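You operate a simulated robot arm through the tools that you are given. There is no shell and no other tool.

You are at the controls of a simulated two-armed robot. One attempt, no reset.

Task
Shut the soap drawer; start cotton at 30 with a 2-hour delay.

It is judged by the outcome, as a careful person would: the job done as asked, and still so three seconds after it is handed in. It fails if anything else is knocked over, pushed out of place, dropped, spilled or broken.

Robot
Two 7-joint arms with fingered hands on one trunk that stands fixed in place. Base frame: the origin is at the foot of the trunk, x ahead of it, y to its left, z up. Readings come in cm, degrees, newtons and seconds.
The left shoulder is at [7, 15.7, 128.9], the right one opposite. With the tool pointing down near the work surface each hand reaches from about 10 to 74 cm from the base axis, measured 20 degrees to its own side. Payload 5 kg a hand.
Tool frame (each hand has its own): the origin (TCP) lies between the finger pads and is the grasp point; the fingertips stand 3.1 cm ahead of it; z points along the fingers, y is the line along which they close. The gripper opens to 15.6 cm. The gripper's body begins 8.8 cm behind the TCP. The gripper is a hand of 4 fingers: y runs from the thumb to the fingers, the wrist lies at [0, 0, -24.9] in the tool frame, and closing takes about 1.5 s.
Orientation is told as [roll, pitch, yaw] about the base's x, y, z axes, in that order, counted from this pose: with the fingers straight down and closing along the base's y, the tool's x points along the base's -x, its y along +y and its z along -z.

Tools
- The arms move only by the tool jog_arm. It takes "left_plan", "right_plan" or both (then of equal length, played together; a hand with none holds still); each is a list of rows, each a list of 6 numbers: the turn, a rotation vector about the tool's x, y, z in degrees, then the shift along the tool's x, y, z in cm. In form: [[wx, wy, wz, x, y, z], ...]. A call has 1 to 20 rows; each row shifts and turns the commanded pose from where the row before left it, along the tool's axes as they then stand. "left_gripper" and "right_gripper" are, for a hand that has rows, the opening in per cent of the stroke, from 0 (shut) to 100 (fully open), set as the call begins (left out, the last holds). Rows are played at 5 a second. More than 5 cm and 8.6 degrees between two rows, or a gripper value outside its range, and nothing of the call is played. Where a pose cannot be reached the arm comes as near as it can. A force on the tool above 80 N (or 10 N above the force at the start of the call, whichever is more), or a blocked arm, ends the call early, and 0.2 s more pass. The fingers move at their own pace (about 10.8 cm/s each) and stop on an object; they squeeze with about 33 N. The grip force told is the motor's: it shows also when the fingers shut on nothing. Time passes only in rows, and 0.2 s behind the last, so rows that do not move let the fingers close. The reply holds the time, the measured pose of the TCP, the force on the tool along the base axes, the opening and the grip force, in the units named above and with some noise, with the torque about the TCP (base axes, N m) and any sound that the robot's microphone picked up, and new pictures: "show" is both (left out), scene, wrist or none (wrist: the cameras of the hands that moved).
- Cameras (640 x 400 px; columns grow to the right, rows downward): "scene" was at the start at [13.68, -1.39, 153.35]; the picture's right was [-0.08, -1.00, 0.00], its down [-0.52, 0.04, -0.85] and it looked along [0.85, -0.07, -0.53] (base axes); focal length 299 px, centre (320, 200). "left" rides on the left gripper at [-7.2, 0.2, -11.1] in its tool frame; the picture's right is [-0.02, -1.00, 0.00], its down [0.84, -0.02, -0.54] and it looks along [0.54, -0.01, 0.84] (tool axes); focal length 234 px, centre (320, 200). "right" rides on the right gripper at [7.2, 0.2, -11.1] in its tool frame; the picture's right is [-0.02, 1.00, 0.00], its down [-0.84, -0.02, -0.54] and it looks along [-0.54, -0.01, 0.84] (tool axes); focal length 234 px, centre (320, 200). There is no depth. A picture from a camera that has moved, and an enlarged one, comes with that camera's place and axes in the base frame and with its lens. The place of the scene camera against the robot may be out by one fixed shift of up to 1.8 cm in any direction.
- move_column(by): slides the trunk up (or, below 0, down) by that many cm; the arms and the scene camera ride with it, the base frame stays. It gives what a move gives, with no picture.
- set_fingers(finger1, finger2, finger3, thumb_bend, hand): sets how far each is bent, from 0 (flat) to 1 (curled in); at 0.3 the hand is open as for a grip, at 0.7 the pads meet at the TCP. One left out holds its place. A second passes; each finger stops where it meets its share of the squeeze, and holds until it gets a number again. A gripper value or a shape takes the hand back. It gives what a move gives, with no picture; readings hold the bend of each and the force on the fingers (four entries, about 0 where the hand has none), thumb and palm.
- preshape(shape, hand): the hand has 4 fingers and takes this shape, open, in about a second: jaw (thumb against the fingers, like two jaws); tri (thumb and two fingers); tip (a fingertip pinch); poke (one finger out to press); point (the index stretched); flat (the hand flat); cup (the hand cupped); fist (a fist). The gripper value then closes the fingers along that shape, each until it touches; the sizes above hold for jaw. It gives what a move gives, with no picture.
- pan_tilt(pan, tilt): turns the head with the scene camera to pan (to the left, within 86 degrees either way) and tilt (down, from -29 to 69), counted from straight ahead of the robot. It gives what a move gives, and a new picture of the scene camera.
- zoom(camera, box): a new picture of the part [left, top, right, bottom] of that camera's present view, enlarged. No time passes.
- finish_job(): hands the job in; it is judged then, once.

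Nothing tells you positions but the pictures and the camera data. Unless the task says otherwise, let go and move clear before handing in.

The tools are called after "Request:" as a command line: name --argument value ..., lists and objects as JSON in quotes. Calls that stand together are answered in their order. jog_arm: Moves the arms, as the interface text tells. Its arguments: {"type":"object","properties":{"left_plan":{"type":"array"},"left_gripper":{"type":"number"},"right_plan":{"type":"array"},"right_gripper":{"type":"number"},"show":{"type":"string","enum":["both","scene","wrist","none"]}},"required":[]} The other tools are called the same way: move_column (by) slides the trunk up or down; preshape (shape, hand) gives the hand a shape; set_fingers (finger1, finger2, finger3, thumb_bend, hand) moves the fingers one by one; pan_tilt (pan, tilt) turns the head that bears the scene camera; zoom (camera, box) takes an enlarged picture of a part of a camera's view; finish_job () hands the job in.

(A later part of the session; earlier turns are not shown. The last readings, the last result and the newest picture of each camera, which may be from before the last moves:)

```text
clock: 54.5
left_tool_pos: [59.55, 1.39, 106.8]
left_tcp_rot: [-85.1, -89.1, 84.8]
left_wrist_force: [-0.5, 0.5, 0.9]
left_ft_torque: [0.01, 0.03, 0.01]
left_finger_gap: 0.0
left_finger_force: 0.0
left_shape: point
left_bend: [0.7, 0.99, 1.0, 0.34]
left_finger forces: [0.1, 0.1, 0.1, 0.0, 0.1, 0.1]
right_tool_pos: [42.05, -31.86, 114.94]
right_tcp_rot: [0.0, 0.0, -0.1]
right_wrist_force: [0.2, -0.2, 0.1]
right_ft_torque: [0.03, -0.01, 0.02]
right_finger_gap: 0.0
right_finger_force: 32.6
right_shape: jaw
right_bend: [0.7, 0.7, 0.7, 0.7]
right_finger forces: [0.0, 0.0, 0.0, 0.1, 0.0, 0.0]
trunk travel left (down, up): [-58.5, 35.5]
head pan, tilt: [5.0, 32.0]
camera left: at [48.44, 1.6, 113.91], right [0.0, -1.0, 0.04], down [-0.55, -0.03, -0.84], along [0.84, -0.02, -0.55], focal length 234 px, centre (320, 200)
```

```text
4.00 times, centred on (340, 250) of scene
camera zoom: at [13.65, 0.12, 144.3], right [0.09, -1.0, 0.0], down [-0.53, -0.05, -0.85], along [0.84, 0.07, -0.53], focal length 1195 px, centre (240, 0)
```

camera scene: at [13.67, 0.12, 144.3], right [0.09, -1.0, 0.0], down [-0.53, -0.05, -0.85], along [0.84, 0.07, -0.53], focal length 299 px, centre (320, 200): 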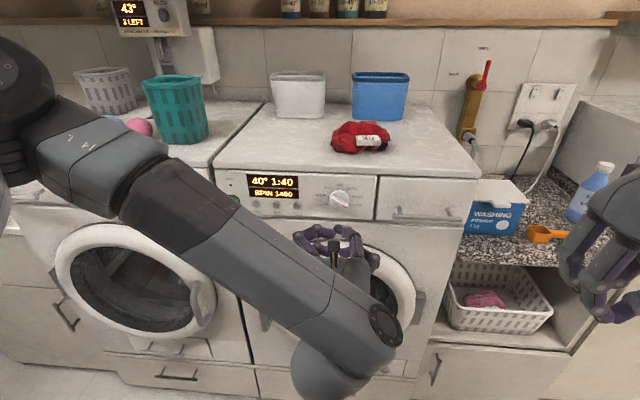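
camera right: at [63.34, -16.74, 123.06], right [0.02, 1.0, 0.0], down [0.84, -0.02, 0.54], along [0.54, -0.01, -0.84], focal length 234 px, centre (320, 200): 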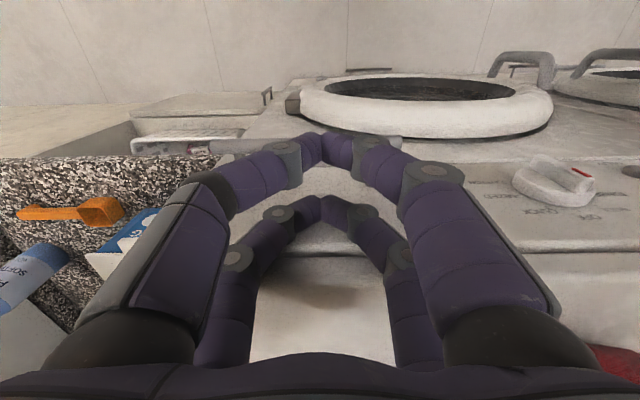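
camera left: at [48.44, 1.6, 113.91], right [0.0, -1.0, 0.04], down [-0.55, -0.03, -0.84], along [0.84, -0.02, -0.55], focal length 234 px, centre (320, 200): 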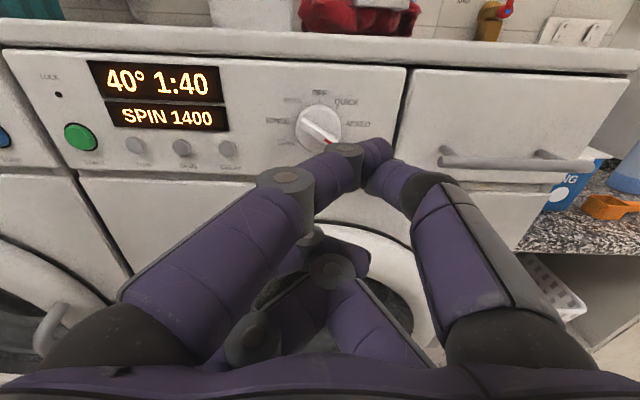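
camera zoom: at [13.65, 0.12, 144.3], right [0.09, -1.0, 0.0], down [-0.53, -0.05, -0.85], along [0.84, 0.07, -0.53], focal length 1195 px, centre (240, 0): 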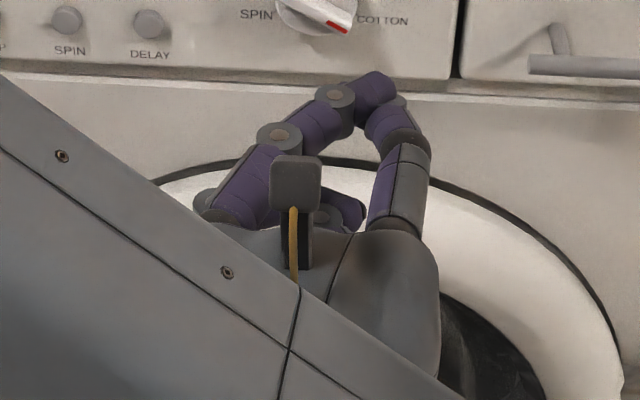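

The shape seems to have been partly closed by the gripper value I left set. I'll open it fully within the "point" shape and look again.

Request:
jog_arm --left_plan '[[0, 0, 0, 0, 0, -2], [0, 0, 0, 0, 0, 0], [0, 0, 0, 0, 0, 0], [0, 0, 0, 0, 0, 0], [0, 0, 0, 0, 0, 0]]' --left_gripper 100 --show "wrist"

Request:
zoom --camera "scene" --box '[260, 200, 420, 300]'

Request:
preshape --hand "left" --shape "poke"

Request:
jog_arm --left_plan '[[0, 0, 0, 0, 0, 0], [0, 0, 0, 0, 0, 0], [0, 0, 0, 0, 0, 0], [0, 0, 0, 0, 0, 0]]' --left_gripper 100 --show "wrist"

Request:
zoom --camera "scene" --box '[260, 200, 420, 300]'

```text
clock: 55.6
left_tool_pos: [57.63, 1.29, 106.74]
left_tcp_rot: [-84.4, -89.1, 84.4]
left_wrist_force: [0.4, -0.1, 0.3]
left_ft_torque: [-0.01, 0.0, -0.02]
left_finger_gap: 0.01
left_finger_force: 0.0
left_shape: point
left_bend: [0.7, 0.99, 1.0, 0.36]
left_finger forces: [0.0, 0.0, 0.0, 0.0, 0.0, 0.1]
right_tool_pos: [42.13, -31.91, 115.02]
right_tcp_rot: [0.0, 0.1, -0.2]
right_wrist_force: [0.0, -0.3, -0.3]
right_ft_torque: [0.0, 0.02, -0.01]
right_finger_gap: 0.03
right_finger_force: 32.4
right_shape: jaw
right_bend: [0.7, 0.7, 0.7, 0.7]
right_finger forces: [0.0, 0.0, 0.0, 0.0, 0.0, 0.1]
trunk travel left (down, up): [-58.5, 35.5]
head pan, tilt: [5.0, 32.0]
camera left: at [46.45, 1.59, 113.93], right [0.0, -1.0, 0.04], down [-0.55, -0.03, -0.84], along [0.84, -0.02, -0.55], focal length 234 px, centre (320, 200)
```

left: 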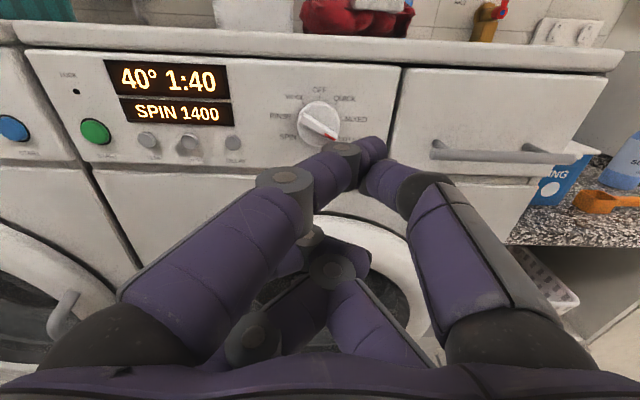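

```text
4.00 times, centred on (340, 250) of scene
camera zoom: at [13.67, 0.11, 144.3], right [0.09, -1.0, 0.0], down [-0.53, -0.05, -0.85], along [0.84, 0.07, -0.53], focal length 1195 px, centre (240, 0)
```

zoom: 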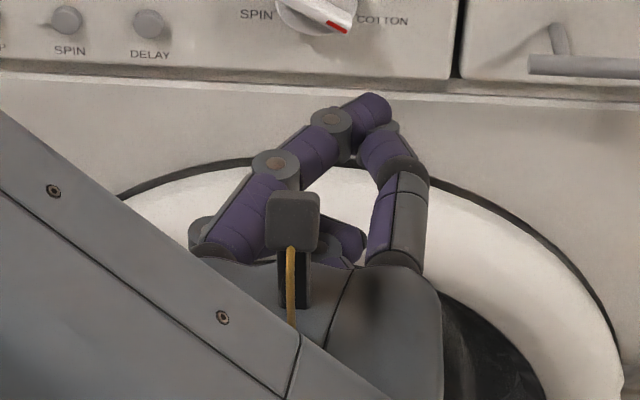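

```text
clock: 56.5
left_tool_pos: [57.55, 1.37, 106.71]
left_tcp_rot: [-85.2, -89.1, 85.2]
left_wrist_force: [0.4, 0.2, 0.1]
left_ft_torque: [-0.04, 0.02, -0.01]
left_finger_gap: 0.0
left_finger_force: 0.1
left_shape: poke
left_bend: [1.0, 1.0, 1.0, 0.32]
left_finger forces: [0.1, 0.0, 0.1, 0.1, 0.1, 0.0]
right_tool_pos: [42.19, -31.78, 114.96]
right_tcp_rot: [-0.1, 0.0, -0.1]
right_wrist_force: [0.8, 0.1, 0.1]
right_ft_torque: [0.0, -0.01, -0.01]
right_finger_gap: 0.01
right_finger_force: 33.3
right_shape: jaw
right_bend: [0.7, 0.7, 0.7, 0.7]
right_finger forces: [0.1, 0.0, 0.0, 0.2, 0.0, 0.0]
trunk travel left (down, up): [-58.5, 35.5]
head pan, tilt: [5.0, 32.0]
```

```text
clock: 57.5
left_tool_pos: [57.73, 1.41, 106.8]
left_tcp_rot: [-85.2, -89.2, 85.1]
left_wrist_force: [-0.6, 0.9, 0.4]
left_ft_torque: [0.03, 0.01, 0.03]
left_finger_gap: 0.04
left_finger_force: 0.0
left_shape: poke
left_bend: [1.0, 1.0, 1.0, 0.32]
left_finger forces: [0.0, 0.1, 0.0, 0.0, 0.1, 0.0]
right_tool_pos: [42.11, -31.9, 114.86]
right_tcp_rot: [0.0, -0.1, -0.1]
right_wrist_force: [0.5, 1.4, 0.5]
right_ft_torque: [0.01, 0.02, 0.03]
right_finger_gap: 0.0
right_finger_force: 32.3
right_shape: jaw
right_bend: [0.7, 0.7, 0.7, 0.7]
right_finger forces: [0.0, 0.0, 0.0, 0.0, 0.1, 0.0]
trunk travel left (down, up): [-58.5, 35.5]
head pan, tilt: [5.0, 32.0]
camera left: at [46.44, 1.59, 113.94], right [0.0, -1.0, 0.04], down [-0.55, -0.03, -0.84], along [0.84, -0.02, -0.55], focal length 234 px, centre (320, 200)
```

left: 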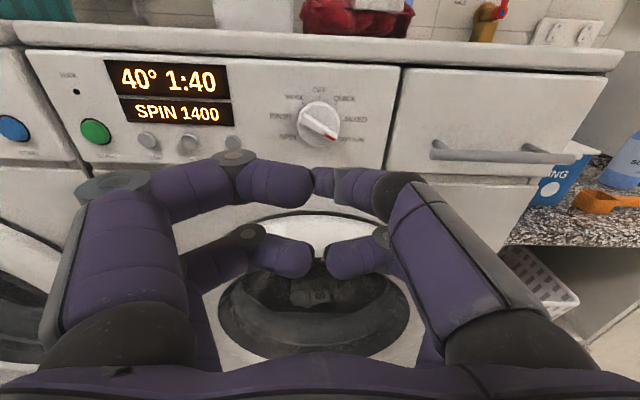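

```text
4.00 times, centred on (340, 250) of scene
camera zoom: at [13.65, 0.12, 144.3], right [0.09, -1.0, 0.0], down [-0.53, -0.05, -0.85], along [0.84, 0.07, -0.53], focal length 1195 px, centre (240, 0)
```

zoom: 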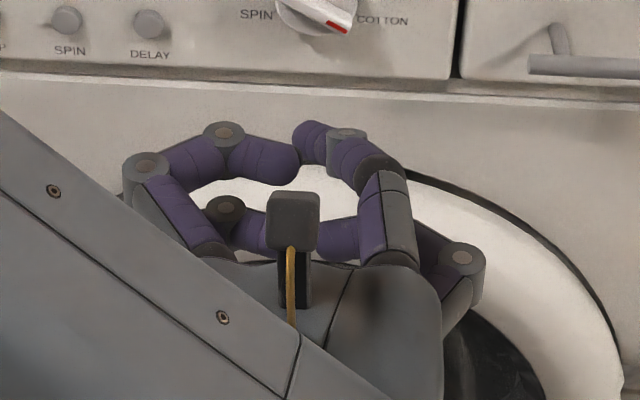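

It's hard to tell which fingertip leads. I'll set the fingers one by one: finger 1 flat, the others curled.

Request:
set_fingers --hand "left" --finger1 0 --finger2 1 --finger3 1 --thumb_bend 1

Request:
zoom --camera "left" --box '[0, 0, 640, 400]'

Request:
zoom --camera "scene" --box '[260, 200, 420, 300]'

```text
clock: 58.5
left_tool_pos: [57.62, 1.41, 106.67]
left_tcp_rot: [-85.1, -89.0, 85.2]
left_wrist_force: [-0.7, -0.3, -0.5]
left_ft_torque: [-0.02, 0.02, -0.01]
left_finger_gap: 7.65
left_finger_force: 0.0
left_shape: fingers
left_bend: [0.0, 0.98, 0.98, 1.0]
left_finger forces: [0.0, 0.0, 0.0, 0.1, 0.0, 0.0]
right_tool_pos: [42.17, -31.97, 114.96]
right_tcp_rot: [-0.1, 0.0, -0.1]
right_wrist_force: [0.8, -0.1, 0.3]
right_ft_torque: [0.0, 0.0, -0.03]
right_finger_gap: 0.0
right_finger_force: 32.7
right_shape: jaw
right_bend: [0.7, 0.7, 0.7, 0.7]
right_finger forces: [0.1, 0.0, 0.1, 0.0, 0.0, 0.0]
trunk travel left (down, up): [-58.5, 35.5]
head pan, tilt: [5.0, 32.0]
```

```text
1.00 times, centred on (320, 200) of left (not enlarged: the box is as wide or as high as the picture)
camera zoom: at [46.44, 1.59, 113.94], right [0.0, -1.0, 0.04], down [-0.55, -0.03, -0.84], along [0.84, -0.02, -0.55], focal length 234 px, centre (320, 200)
```

zoom: 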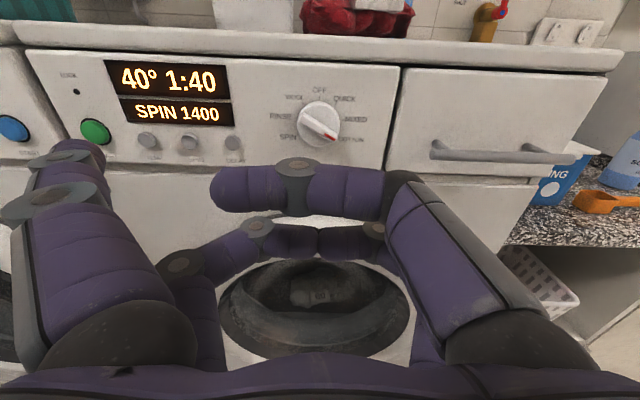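

```text
4.00 times, centred on (340, 250) of scene
camera zoom: at [13.65, 0.11, 144.3], right [0.09, -1.0, 0.0], down [-0.53, -0.05, -0.85], along [0.84, 0.07, -0.53], focal length 1195 px, centre (240, 0)
```

zoom: 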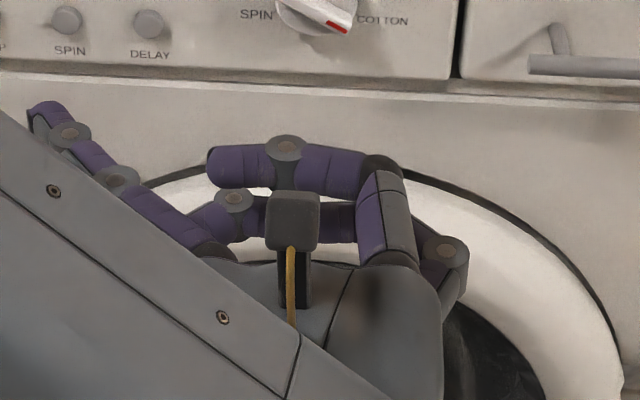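

Finger 1 is the upper-left digit and leads when the others are curled. I'll bend it a bit inward so it points forward for a clean single-finger press.

Request:
set_fingers --hand "left" --finger1 0.4 --finger2 1 --finger3 1 --thumb_bend 1

Request:
zoom --camera "left" --box '[0, 0, 640, 400]'

Request:
zoom --camera "scene" --box '[260, 200, 420, 300]'

```text
clock: 59.5
left_tool_pos: [57.6, 1.26, 106.76]
left_tcp_rot: [-85.1, -89.2, 85.0]
left_wrist_force: [-0.1, 0.2, 0.2]
left_ft_torque: [-0.01, 0.0, 0.03]
left_finger_gap: 4.9
left_finger_force: 0.0
left_shape: fingers
left_bend: [0.4, 0.98, 0.98, 1.0]
left_finger forces: [0.0, 0.0, 0.0, 0.0, 0.1, 0.0]
right_tool_pos: [42.15, -31.95, 115.0]
right_tcp_rot: [0.0, 0.0, -0.1]
right_wrist_force: [0.8, 0.6, -0.3]
right_ft_torque: [0.01, 0.02, -0.02]
right_finger_gap: 0.01
right_finger_force: 33.2
right_shape: jaw
right_bend: [0.7, 0.7, 0.7, 0.7]
right_finger forces: [0.0, 0.1, 0.1, 0.1, 0.0, 0.1]
trunk travel left (down, up): [-58.5, 35.5]
head pan, tilt: [5.0, 32.0]
```

```text
1.00 times, centred on (320, 200) of left (not enlarged: the box is as wide or as high as the picture)
camera zoom: at [46.44, 1.59, 113.94], right [0.0, -1.0, 0.04], down [-0.55, -0.03, -0.84], along [0.84, -0.02, -0.55], focal length 234 px, centre (320, 200)
```

zoom: 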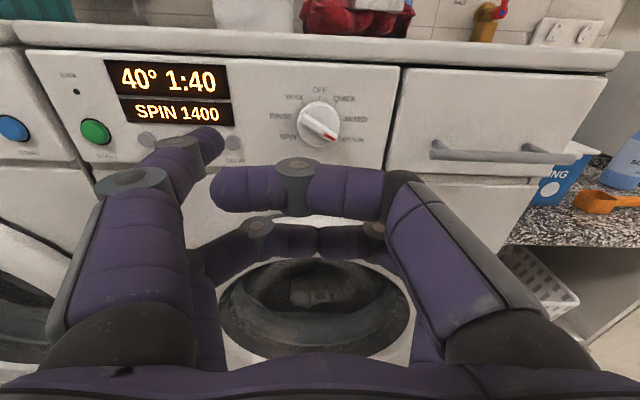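

```text
4.00 times, centred on (340, 250) of scene
camera zoom: at [13.65, 0.11, 144.3], right [0.09, -1.0, 0.0], down [-0.53, -0.05, -0.85], along [0.84, 0.07, -0.53], focal length 1195 px, centre (240, 0)
```

zoom: 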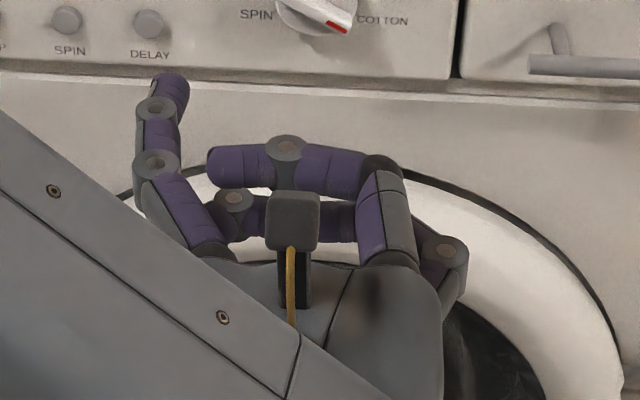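

Finger 1 now leads, with its tip at about TCP + [3.5, 7.1, 2.1] cm in the base frame. I'll move it in front of TEMP (y≈21.7, z≈104), stopping a few cm short.

Request:
jog_arm --left_plan '[[0, 0, 0, 1, 3, 1.5], [0, 0, 0, 1, 3, 1.5], [0, 0, 0, 1, 3, 1.5], [0, 0, 0, 1, 3, 1], [0, 0, 0, 0.5, 1.3, 0], [0, 0, 0, 0, 0, 0]]'

Request:
zoom --camera "left" --box '[60, 60, 380, 240]'

```text
clock: 61.0
left_tool_pos: [62.28, 11.29, 103.33]
left_tcp_rot: [-76.6, -89.0, 76.7]
left_wrist_force: [1.1, -0.1, -0.4]
left_ft_torque: [-0.02, -0.01, -0.03]
left_finger_gap: 4.88
left_finger_force: 0.1
left_shape: fingers
left_bend: [0.4, 0.98, 0.98, 1.0]
left_finger forces: [0.0, 0.0, 0.0, 0.1, 0.0, 0.0]
left hand out of reach, approached as far as the arm can: row 4, 5
right_tool_pos: [42.2, -31.9, 114.88]
right_tcp_rot: [0.0, 0.0, -0.1]
right_wrist_force: [-0.1, 0.1, -0.1]
right_ft_torque: [0.0, 0.0, -0.02]
right_finger_gap: 0.0
right_finger_force: 33.1
right_shape: jaw
right_bend: [0.7, 0.7, 0.7, 0.7]
right_finger forces: [0.0, 0.0, 0.0, 0.1, 0.0, 0.0]
trunk travel left (down, up): [-58.5, 35.5]
head pan, tilt: [5.0, 32.0]
camera scene: at [13.66, 0.11, 144.3], right [0.09, -1.0, 0.0], down [-0.53, -0.05, -0.85], along [0.84, 0.07, -0.53], focal length 299 px, centre (320, 200)
camera left: at [51.05, 11.48, 110.6], right [0.0, -1.0, 0.04], down [-0.55, -0.04, -0.84], along [0.84, -0.02, -0.55], focal length 234 px, centre (320, 200)
```

scene: 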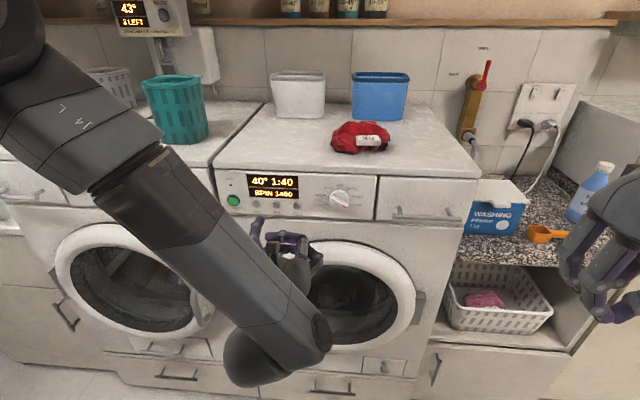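
left: 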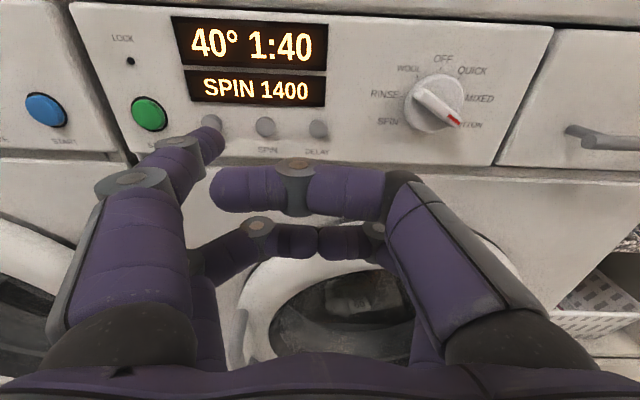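

```text
2.00 times, centred on (220, 150) of left
camera zoom: at [51.05, 11.48, 110.6], right [0.0, -1.0, 0.04], down [-0.55, -0.04, -0.84], along [0.84, -0.02, -0.55], focal length 468 px, centre (520, 300)
```

zoom: 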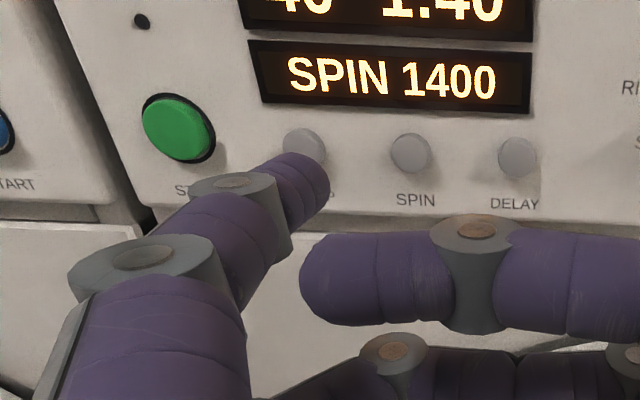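

TEMP measures y≈21.4, z≈104.05, and my fingertip is about 3 cm right of it. The lateral move ran out of reach because the arm is too folded here. I'll go forward first, where it is more extended, and then shift left.

Request:
jog_arm --left_plan '[[0, 0, 0, 0, 0, 1.5], [0, 0, 0, 0.3, 0.5, 1.5], [0, 0, 0, 0.4, 1, 0.5], [0, 0, 0, 0.4, 1, 0], [0, 0, 0, 0.3, 0.5, 0], [0, 0, 0, 0, 0, 0]]' --show "wrist"

Request:
zoom --camera "left" --box '[60, 60, 380, 240]'

```text
clock: 62.4
left_tool_pos: [64.33, 10.68, 103.5]
left_tcp_rot: [-77.6, -89.2, 77.9]
left_wrist_force: [-0.1, -0.1, 0.0]
left_ft_torque: [-0.02, 0.01, 0.01]
left_finger_gap: 4.91
left_finger_force: 0.1
left_shape: fingers
left_bend: [0.4, 0.98, 0.98, 1.0]
left_finger forces: [0.0, 0.0, 0.0, 0.0, 0.0, 0.1]
left hand out of reach, approached as far as the arm can: row 1, 2, 3, 4, 5
right_tool_pos: [42.18, -31.82, 114.98]
right_tcp_rot: [0.0, 0.1, 0.0]
right_wrist_force: [-1.0, 0.4, -0.5]
right_ft_torque: [-0.01, -0.05, -0.01]
right_finger_gap: 0.02
right_finger_force: 33.2
right_shape: jaw
right_bend: [0.7, 0.7, 0.7, 0.7]
right_finger forces: [0.0, 0.0, 0.0, 0.0, 0.0, 0.1]
trunk travel left (down, up): [-58.5, 35.5]
head pan, tilt: [5.0, 32.0]
camera left: at [53.29, 10.82, 110.61], right [0.0, -1.0, 0.04], down [-0.55, -0.04, -0.84], along [0.84, -0.02, -0.55], focal length 234 px, centre (320, 200)
```

left: 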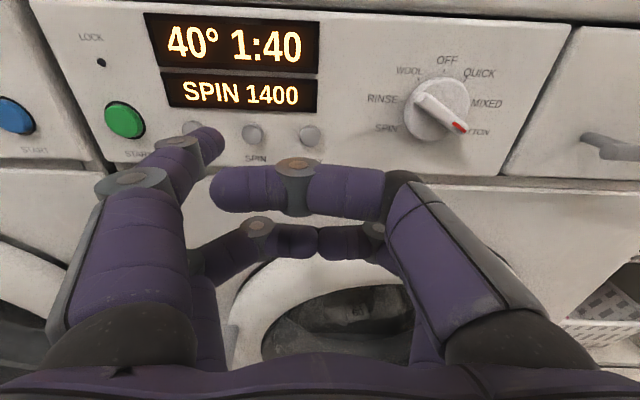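

```text
2.00 times, centred on (220, 150) of left
camera zoom: at [53.29, 10.82, 110.61], right [0.0, -1.0, 0.04], down [-0.55, -0.04, -0.84], along [0.84, -0.02, -0.55], focal length 468 px, centre (520, 300)
```

zoom: 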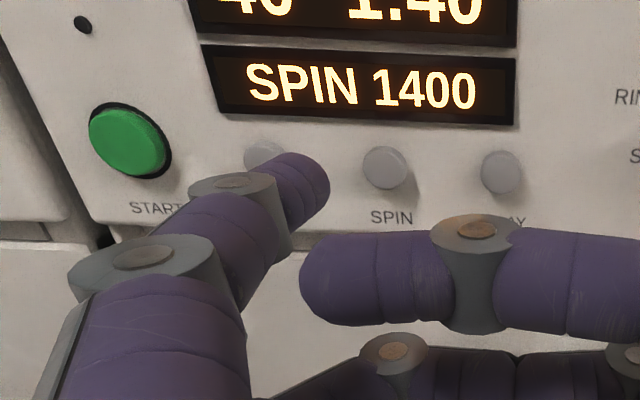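

The arm sits at its wrist limit here because the forearm points steeply down. Lowering the trunk flattens the forearm, so I'll back off 4 cm and repeat the lower-and-raise steps.

Request:
jog_arm --left_plan '[[0, 0, 0, 0, -1, -2], [0, 0, 0, 0, -1, -2], [0, 0, 0, 0, 0, 0]]' --show "none"

Request:
move_column --by -7

Request:
jog_arm --left_plan '[[0, 0, 0, -2.5, 0, 0], [0, 0, 0, -2.5, 0, 0], [0, 0, 0, -2, 0, 0], [0, 0, 0, 0, 0, 0]]' --show "none"

Request:
move_column --by -7

Request:
jog_arm --left_plan '[[0, 0, 0, -2.5, 0, 0], [0, 0, 0, -2.5, 0, 0], [0, 0, 0, -2, 0, 0], [0, 0, 0, 0, 0, 0]]'

```text
clock: 63.1
left_tool_pos: [60.53, 8.71, 103.34]
left_tcp_rot: [-84.9, -89.1, 84.8]
left_wrist_force: [0.1, 0.2, 0.4]
left_ft_torque: [0.03, -0.06, 0.0]
left_finger_gap: 4.9
left_finger_force: 0.1
left_shape: fingers
left_bend: [0.4, 0.98, 0.98, 1.0]
left_finger forces: [0.0, 0.0, 0.0, 0.1, 0.0, 0.1]
right_tool_pos: [42.25, -31.85, 115.07]
right_tcp_rot: [-0.1, 0.0, -0.1]
right_wrist_force: [0.5, 0.0, -0.3]
right_ft_torque: [-0.02, -0.02, 0.01]
right_finger_gap: 0.02
right_finger_force: 33.0
right_shape: jaw
right_bend: [0.7, 0.7, 0.7, 0.7]
right_finger forces: [0.1, 0.0, 0.0, 0.0, 0.0, 0.0]
trunk travel left (down, up): [-58.5, 35.5]
head pan, tilt: [5.0, 32.0]
```

```text
clock: 64.2
left_tool_pos: [60.48, 8.72, 96.39]
left_tcp_rot: [-85.9, -89.1, 85.8]
left_wrist_force: [0.2, 0.2, -1.3]
left_ft_torque: [-0.02, -0.03, 0.0]
left_finger_gap: 4.93
left_finger_force: 0.0
left_shape: fingers
left_bend: [0.4, 0.98, 0.98, 1.0]
left_finger forces: [0.1, 0.1, 0.1, 0.0, 0.0, 0.1]
right_tool_pos: [42.08, -31.92, 108.03]
right_tcp_rot: [0.0, 0.1, -0.1]
right_wrist_force: [0.5, 0.4, -0.2]
right_ft_torque: [0.01, 0.0, -0.03]
right_finger_gap: 0.03
right_finger_force: 33.0
right_shape: jaw
right_bend: [0.7, 0.7, 0.7, 0.7]
right_finger forces: [0.1, 0.1, 0.0, 0.0, 0.0, 0.0]
trunk travel left (down, up): [-51.5, 42.5]
head pan, tilt: [5.0, 32.0]
```

```text
clock: 65.2
left_tool_pos: [60.6, 8.67, 103.45]
left_tcp_rot: [-83.9, -89.1, 83.8]
left_wrist_force: [-1.2, -0.4, 0.9]
left_ft_torque: [0.03, -0.03, -0.01]
left_finger_gap: 4.9
left_finger_force: 0.0
left_shape: fingers
left_bend: [0.4, 0.98, 0.98, 1.0]
left_finger forces: [0.1, 0.1, 0.0, 0.0, 0.0, 0.0]
right_tool_pos: [42.1, -31.95, 107.93]
right_tcp_rot: [0.1, 0.1, -0.2]
right_wrist_force: [0.2, -0.7, 0.3]
right_ft_torque: [0.02, 0.03, 0.02]
right_finger_gap: 0.01
right_finger_force: 32.6
right_shape: jaw
right_bend: [0.7, 0.7, 0.7, 0.7]
right_finger forces: [0.1, 0.0, 0.0, 0.0, 0.0, 0.0]
trunk travel left (down, up): [-51.5, 42.5]
head pan, tilt: [5.0, 32.0]
```

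```text
clock: 66.3
left_tool_pos: [60.43, 8.75, 96.45]
left_tcp_rot: [-86.0, -89.1, 86.0]
left_wrist_force: [0.0, -0.1, 0.0]
left_ft_torque: [0.01, 0.0, 0.0]
left_finger_gap: 4.91
left_finger_force: 0.0
left_shape: fingers
left_bend: [0.4, 0.98, 0.98, 1.0]
left_finger forces: [0.1, 0.0, 0.0, 0.1, 0.1, 0.0]
right_tool_pos: [42.15, -31.9, 101.08]
right_tcp_rot: [0.0, -0.1, -0.1]
right_wrist_force: [-0.1, -0.5, 0.1]
right_ft_torque: [0.0, -0.02, -0.01]
right_finger_gap: 0.0
right_finger_force: 33.1
right_shape: jaw
right_bend: [0.7, 0.7, 0.7, 0.7]
right_finger forces: [0.0, 0.0, 0.0, 0.0, 0.0, 0.0]
trunk travel left (down, up): [-44.5, 49.5]
head pan, tilt: [5.0, 32.0]
```

```text
clock: 67.3
left_tool_pos: [60.45, 8.77, 103.28]
left_tcp_rot: [-84.1, -89.0, 84.0]
left_wrist_force: [-0.1, -1.3, -0.3]
left_ft_torque: [-0.01, 0.01, -0.03]
left_finger_gap: 4.9
left_finger_force: 0.0
left_shape: fingers
left_bend: [0.4, 0.98, 0.98, 1.0]
left_finger forces: [0.0, 0.0, 0.0, 0.1, 0.0, 0.1]
right_tool_pos: [42.23, -31.95, 101.04]
right_tcp_rot: [0.0, 0.0, -0.1]
right_wrist_force: [-0.7, 0.2, 1.2]
right_ft_torque: [-0.02, -0.03, 0.0]
right_finger_gap: 0.0
right_finger_force: 33.2
right_shape: jaw
right_bend: [0.7, 0.7, 0.7, 0.7]
right_finger forces: [0.0, 0.0, 0.0, 0.0, 0.0, 0.1]
trunk travel left (down, up): [-44.5, 49.5]
head pan, tilt: [5.0, 32.0]
camera scene: at [13.67, 0.08, 130.3], right [0.09, -1.0, 0.0], down [-0.53, -0.05, -0.85], along [0.84, 0.07, -0.53], focal length 299 px, centre (320, 200)
camera left: at [49.35, 9.03, 110.55], right [0.0, -1.0, 0.04], down [-0.55, -0.03, -0.84], along [0.84, -0.02, -0.55], focal length 234 px, centre (320, 200)
```

scene: 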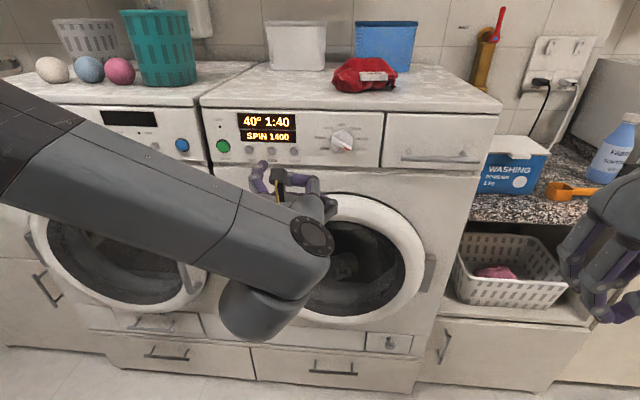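
left: 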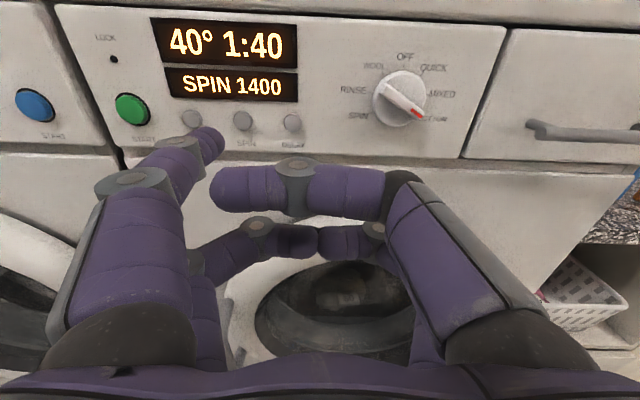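

The forearm is much flatter now. I'll move towards the TEMP button with the fingertip stopping about 4–5 cm short.

Request:
jog_arm --left_plan '[[0, 0, 0, 0.3, 1.5, 1.5], [0, 0, 0, 0.3, 1.5, 1.5], [0, 0, 0, 0.3, 1.5, 1], [0, 0, 0, 0.2, 1.1, 0.5], [0, 0, 0, 0, 0, 0]]'

Request:
zoom --camera "left" --box '[60, 60, 380, 240]'

Request:
zoom --camera "scene" --box '[190, 90, 350, 210]'

```text
clock: 68.5
left_tool_pos: [65.11, 14.5, 102.03]
left_tcp_rot: [-83.7, -89.0, 83.7]
left_wrist_force: [0.8, 0.1, 0.7]
left_ft_torque: [-0.01, -0.03, -0.03]
left_finger_gap: 4.88
left_finger_force: 0.1
left_shape: fingers
left_bend: [0.4, 0.98, 0.98, 1.0]
left_finger forces: [0.0, 0.0, 0.0, 0.0, 0.2, 0.0]
right_tool_pos: [42.22, -31.81, 100.95]
right_tcp_rot: [0.1, 0.0, -0.2]
right_wrist_force: [-1.0, 0.3, -0.4]
right_ft_torque: [0.0, -0.01, -0.04]
right_finger_gap: 0.0
right_finger_force: 32.8
right_shape: jaw
right_bend: [0.7, 0.7, 0.7, 0.7]
right_finger forces: [0.0, 0.0, 0.0, 0.1, 0.0, 0.0]
trunk travel left (down, up): [-44.5, 49.5]
head pan, tilt: [5.0, 32.0]
camera scene: at [13.67, 0.2, 130.3], right [0.09, -1.0, 0.0], down [-0.53, -0.05, -0.85], along [0.84, 0.07, -0.53], focal length 299 px, centre (320, 200)
camera left: at [53.91, 14.75, 109.26], right [0.0, -1.0, 0.04], down [-0.55, -0.03, -0.84], along [0.84, -0.02, -0.55], focal length 234 px, centre (320, 200)
```

scene: 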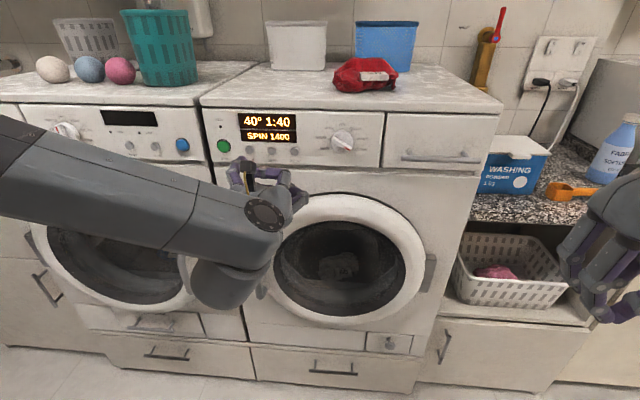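
left: 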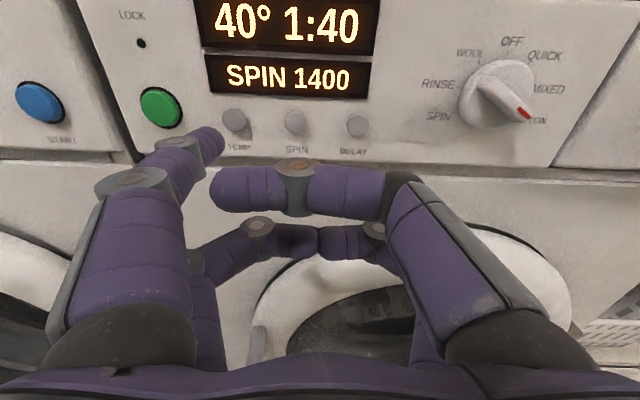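

```text
2.00 times, centred on (220, 150) of left
camera zoom: at [53.91, 14.75, 109.26], right [0.0, -1.0, 0.04], down [-0.55, -0.03, -0.84], along [0.84, -0.02, -0.55], focal length 468 px, centre (520, 300)
```

zoom: 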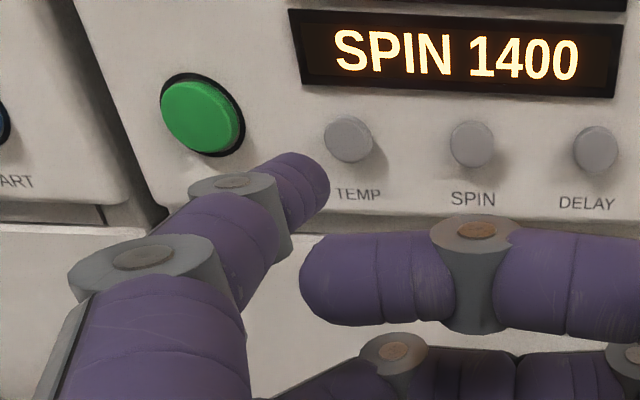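

```text
3.33 times, centred on (270, 150) of scene
camera zoom: at [13.67, 0.2, 130.3], right [0.09, -1.0, 0.0], down [-0.53, -0.05, -0.85], along [0.84, 0.07, -0.53], focal length 996 px, centre (487, 367)
```

zoom: 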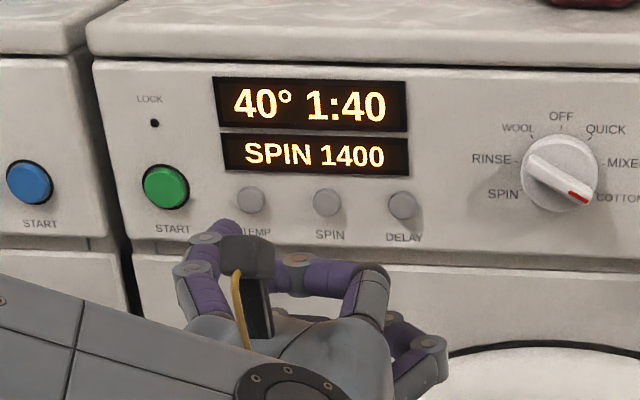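

The fingertip is lined up with TEMP (button at y≈21.45, z≈104.07). I'll advance slowly until it makes contact.

Request:
jog_arm --left_plan '[[0, 0, 0, 0, 0, 1], [0, 0, 0, 0, 0, 1], [0, 0, 0, 0, 0, 0.7], [0, 0, 0, 0, 0, 0.5], [0, 0, 0, 0, 0, 0]]' --show "wrist"

Request:
zoom --camera "left" --box '[60, 60, 380, 240]'

Request:
zoom --camera "scene" --box '[190, 90, 350, 210]'

```text
clock: 69.7
left_tool_pos: [68.19, 14.48, 102.1]
left_tcp_rot: [-84.9, -89.1, 84.9]
left_wrist_force: [-0.4, -0.1, -0.3]
left_ft_torque: [0.02, -0.01, -0.01]
left_finger_gap: 4.91
left_finger_force: 0.1
left_shape: fingers
left_bend: [0.4, 0.98, 0.98, 1.0]
left_finger forces: [0.0, 0.1, 0.1, 0.1, 0.1, 0.0]
right_tool_pos: [42.1, -31.92, 100.95]
right_tcp_rot: [0.0, -0.1, -0.1]
right_wrist_force: [0.0, 0.0, 0.4]
right_ft_torque: [0.0, -0.01, 0.01]
right_finger_gap: 0.02
right_finger_force: 33.0
right_shape: jaw
right_bend: [0.7, 0.7, 0.7, 0.7]
right_finger forces: [0.1, 0.0, 0.0, 0.0, 0.1, 0.0]
trunk travel left (down, up): [-44.5, 49.5]
head pan, tilt: [5.0, 32.0]
camera left: at [57.04, 14.68, 109.34], right [0.0, -1.0, 0.04], down [-0.55, -0.03, -0.84], along [0.84, -0.02, -0.55], focal length 234 px, centre (320, 200)
```

left: 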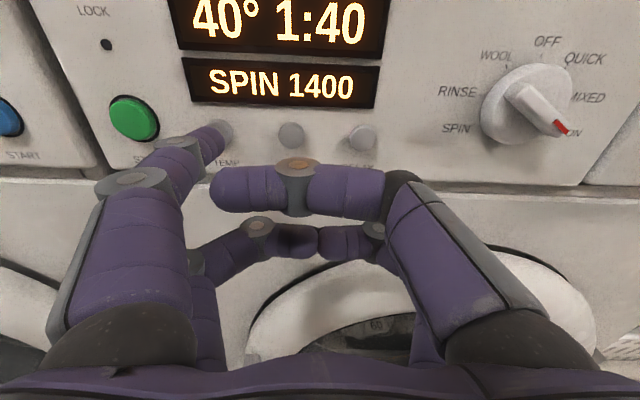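

```text
2.00 times, centred on (220, 150) of left
camera zoom: at [57.04, 14.68, 109.34], right [0.0, -1.0, 0.04], down [-0.55, -0.03, -0.84], along [0.84, -0.02, -0.55], focal length 468 px, centre (520, 300)
```

zoom: 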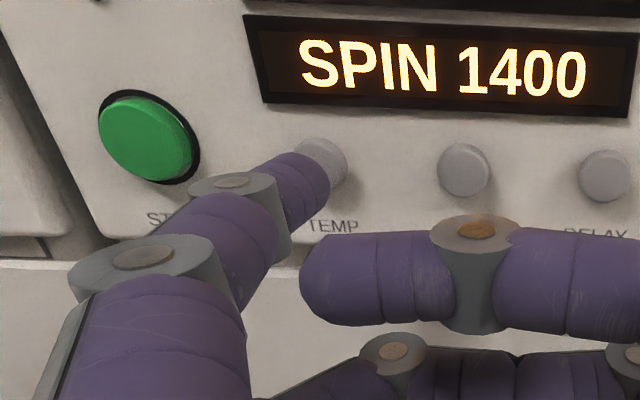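

```text
3.33 times, centred on (270, 150) of scene
camera zoom: at [13.64, 0.13, 130.31], right [0.09, -1.0, 0.0], down [-0.53, -0.05, -0.85], along [0.84, 0.07, -0.53], focal length 996 px, centre (487, 367)
```

zoom: 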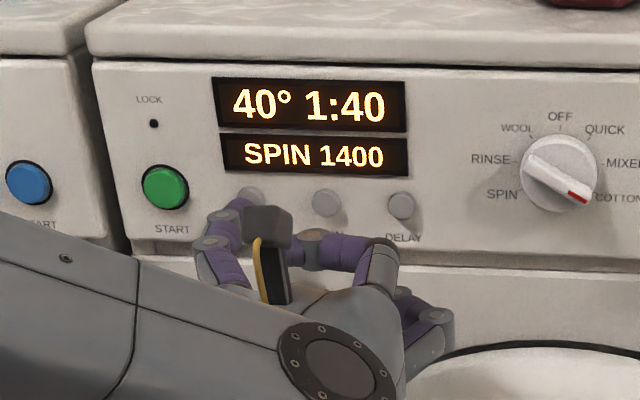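

No contact yet; the tip is about 1 cm from the button. I'll go on in 0.3 cm steps.

Request:
jog_arm --left_plan '[[0, 0, 0, 0, 0, 0.3], [0, 0, 0, 0, 0, 0.3], [0, 0, 0, 0, 0, 0.3], [0, 0, 0, 0, 0, 0]]' --show "wrist"

Request:
zoom --camera "left" --box '[60, 60, 380, 240]'

```text
clock: 70.7
left_tool_pos: [69.02, 14.46, 102.16]
left_tcp_rot: [-84.3, -89.2, 84.2]
left_wrist_force: [0.3, -0.4, -0.4]
left_ft_torque: [-0.01, -0.03, -0.01]
left_finger_gap: 4.91
left_finger_force: 0.0
left_shape: fingers
left_bend: [0.4, 0.98, 0.98, 1.0]
left_finger forces: [0.0, 0.0, 0.1, 0.1, 0.0, 0.0]
right_tool_pos: [42.14, -31.83, 101.03]
right_tcp_rot: [0.0, 0.0, 0.0]
right_wrist_force: [0.0, -0.1, 0.2]
right_ft_torque: [0.01, 0.0, 0.04]
right_finger_gap: 0.0
right_finger_force: 32.7
right_shape: jaw
right_bend: [0.7, 0.7, 0.7, 0.7]
right_finger forces: [0.0, 0.0, 0.0, 0.0, 0.0, 0.0]
trunk travel left (down, up): [-44.5, 49.5]
head pan, tilt: [5.0, 32.0]
camera left: at [57.93, 14.67, 109.35], right [0.0, -1.0, 0.04], down [-0.55, -0.03, -0.84], along [0.84, -0.02, -0.55], focal length 234 px, centre (320, 200)
```

left: 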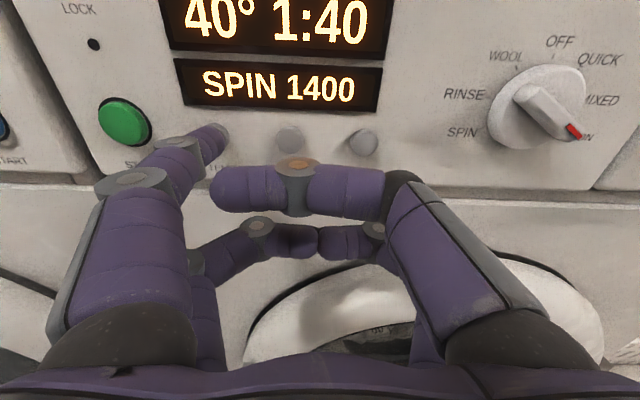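

```text
2.00 times, centred on (220, 150) of left
camera zoom: at [57.93, 14.67, 109.35], right [0.0, -1.0, 0.04], down [-0.55, -0.03, -0.84], along [0.84, -0.02, -0.55], focal length 468 px, centre (520, 300)
```

zoom: 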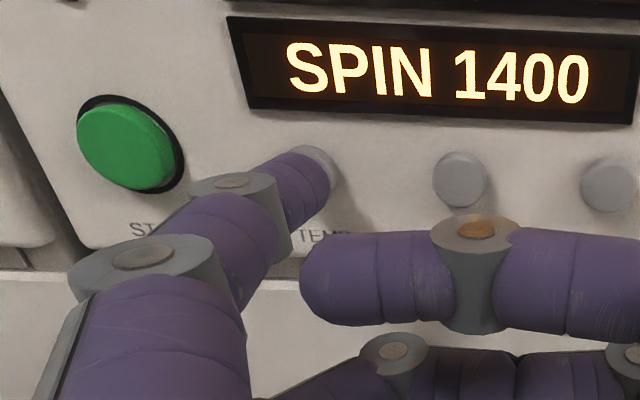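

Still no force, but the tip is nearly on the button. Two more small steps.

Request:
jog_arm --left_plan '[[0, 0, 0, 0, 0, 0.3], [0, 0, 0, 0, 0, 0.3], [0, 0, 0, 0, 0, 0]]' --show "wrist"

Request:
zoom --camera "left" --box '[60, 60, 380, 240]'

```text
clock: 71.5
left_tool_pos: [69.72, 14.46, 102.26]
left_tcp_rot: [-85.6, -89.1, 85.6]
left_wrist_force: [-3.6, -0.3, -0.5]
left_ft_torque: [0.0, -0.06, 0.2]
left_finger_gap: 4.88
left_finger_force: 1.3
left_shape: fingers
left_bend: [0.4, 0.98, 0.98, 1.0]
left_finger forces: [3.0, 0.1, 0.0, 0.1, 0.1, 0.1]
right_tool_pos: [42.16, -31.81, 100.9]
right_tcp_rot: [0.0, 0.0, -0.3]
right_wrist_force: [0.6, 0.1, 0.2]
right_ft_torque: [0.03, -0.02, 0.01]
right_finger_gap: 0.03
right_finger_force: 33.1
right_shape: jaw
right_bend: [0.7, 0.7, 0.7, 0.7]
right_finger forces: [0.1, 0.0, 0.0, 0.1, 0.0, 0.0]
trunk travel left (down, up): [-44.5, 49.5]
head pan, tilt: [5.0, 32.0]
heard: click
camera left: at [58.48, 14.66, 109.36], right [0.0, -1.0, 0.04], down [-0.55, -0.03, -0.84], along [0.84, -0.02, -0.55], focal length 234 px, centre (320, 200)
```

left: 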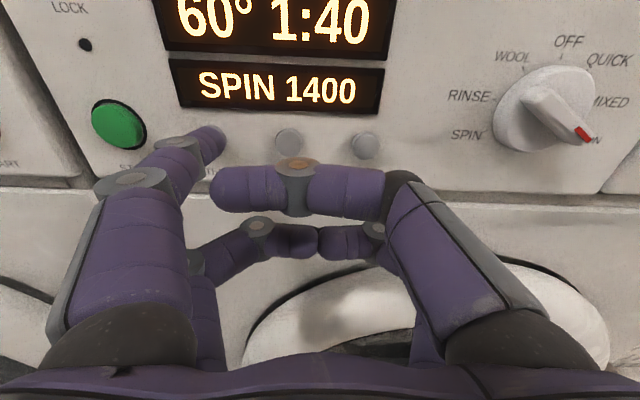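

```text
2.00 times, centred on (220, 150) of left
camera zoom: at [58.48, 14.66, 109.36], right [0.0, -1.0, 0.04], down [-0.55, -0.03, -0.84], along [0.84, -0.02, -0.55], focal length 468 px, centre (520, 300)
```

zoom: 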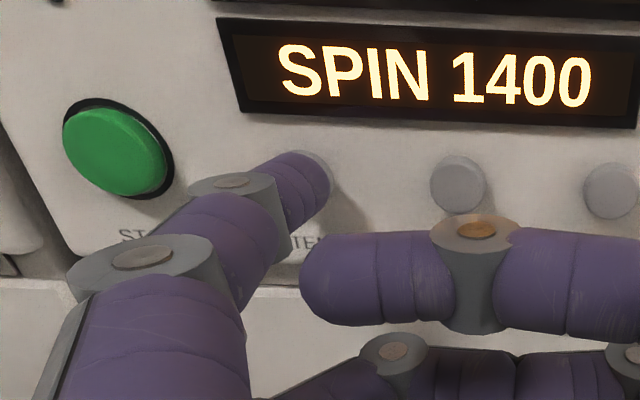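

A click: TEMP steps upward, 40°→60°. I'll press again, one press per call, reading the display each time.

Request:
jog_arm --left_plan '[[0, 0, 0, 0, 0, -0.5], [0, 0, 0, 0, 0, -0.4], [0, 0, 0, 0, 0, 0], [0, 0, 0, 0, 0, 0.4], [0, 0, 0, 0, 0, 0.5], [0, 0, 0, 0, 0, 0]]' --show "scene"

Request:
zoom --camera "scene" --box '[190, 90, 350, 210]'

```text
clock: 72.9
left_tool_pos: [69.61, 14.49, 102.12]
left_tcp_rot: [-84.6, -89.1, 84.5]
left_wrist_force: [-3.1, -0.5, -1.3]
left_ft_torque: [-0.06, -0.05, 0.19]
left_finger_gap: 4.88
left_finger_force: 1.1
left_shape: fingers
left_bend: [0.4, 0.98, 0.98, 1.0]
left_finger forces: [3.0, 0.0, 0.0, 0.1, 0.0, 0.0]
right_tool_pos: [42.13, -31.74, 100.95]
right_tcp_rot: [0.1, -0.1, -0.1]
right_wrist_force: [-0.2, -0.9, 0.4]
right_ft_torque: [0.02, -0.02, -0.01]
right_finger_gap: 0.01
right_finger_force: 32.5
right_shape: jaw
right_bend: [0.7, 0.7, 0.7, 0.7]
right_finger forces: [0.0, 0.1, 0.0, 0.0, 0.0, 0.0]
trunk travel left (down, up): [-44.5, 49.5]
head pan, tilt: [5.0, 32.0]
heard: click
camera scene: at [13.61, 0.12, 130.31], right [0.09, -1.0, 0.0], down [-0.53, -0.05, -0.85], along [0.84, 0.07, -0.53], focal length 299 px, centre (320, 200)
```

scene: 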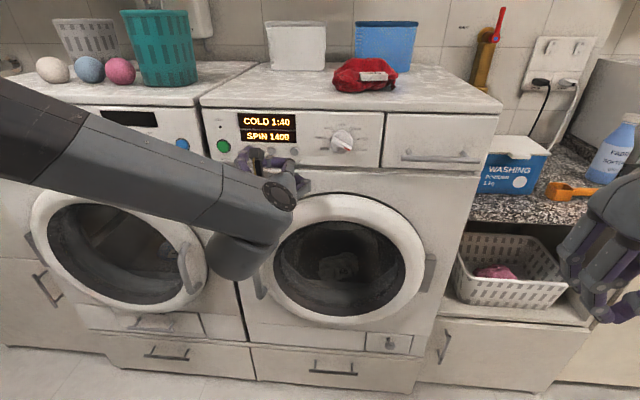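

```text
3.33 times, centred on (270, 150) of scene
camera zoom: at [13.61, 0.12, 130.31], right [0.09, -1.0, 0.0], down [-0.53, -0.05, -0.85], along [0.84, 0.07, -0.53], focal length 996 px, centre (487, 367)
```

zoom: 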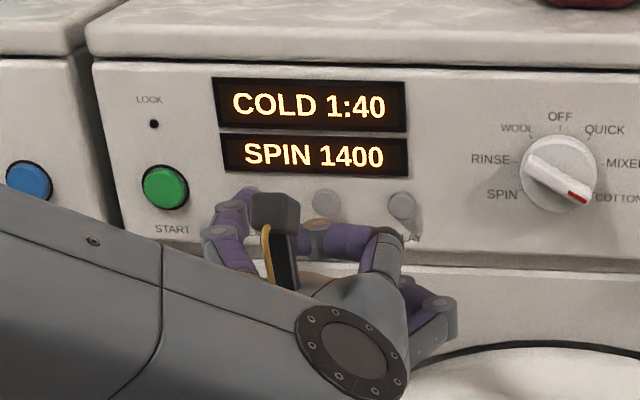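

The display went 60°→COLD, so 30° should come next (possibly 20° first). Pressing once more.

Request:
jog_arm --left_plan '[[0, 0, 0, 0, 0, -0.5], [0, 0, 0, 0, 0, -0.4], [0, 0, 0, 0, 0, 0], [0, 0, 0, 0, 0, 0.4], [0, 0, 0, 0, 0, 0.5], [0, 0, 0, 0, 0, 0]]' --show "scene"

Request:
zoom --camera "scene" --box '[190, 90, 350, 210]'

```text
clock: 74.3
left_tool_pos: [69.71, 14.38, 102.29]
left_tcp_rot: [-84.5, -89.1, 84.4]
left_wrist_force: [-2.7, -0.9, -0.5]
left_ft_torque: [-0.02, -0.07, 0.17]
left_finger_gap: 4.86
left_finger_force: 1.7
left_shape: fingers
left_bend: [0.4, 0.98, 0.98, 1.0]
left_finger forces: [2.8, 0.0, 0.1, 0.0, 0.0, 0.0]
right_tool_pos: [42.24, -31.84, 100.97]
right_tcp_rot: [0.0, -0.1, -0.1]
right_wrist_force: [-0.5, -0.2, -0.2]
right_ft_torque: [-0.01, 0.0, 0.0]
right_finger_gap: 0.0
right_finger_force: 32.7
right_shape: jaw
right_bend: [0.7, 0.7, 0.7, 0.7]
right_finger forces: [0.0, 0.0, 0.1, 0.1, 0.0, 0.0]
trunk travel left (down, up): [-44.5, 49.5]
head pan, tilt: [5.0, 32.0]
heard: click
camera scene: at [13.61, 0.12, 130.31], right [0.09, -1.0, 0.0], down [-0.53, -0.05, -0.85], along [0.84, 0.07, -0.53], focal length 299 px, centre (320, 200)
```

scene: 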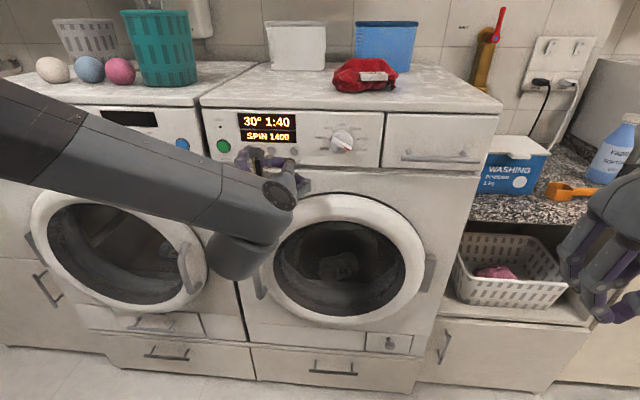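

```text
3.33 times, centred on (270, 150) of scene
camera zoom: at [13.61, 0.12, 130.31], right [0.09, -1.0, 0.0], down [-0.53, -0.05, -0.85], along [0.84, 0.07, -0.53], focal length 996 px, centre (487, 367)
```

zoom: 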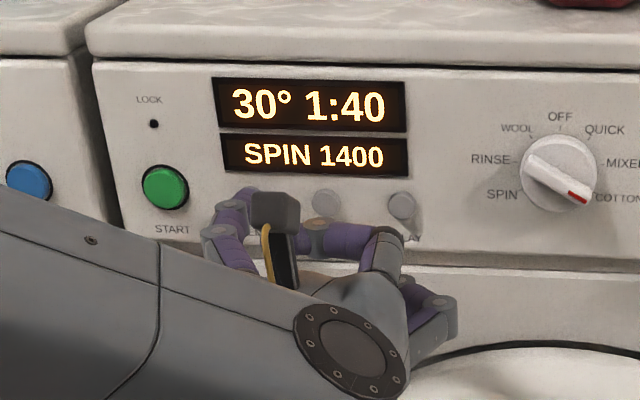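

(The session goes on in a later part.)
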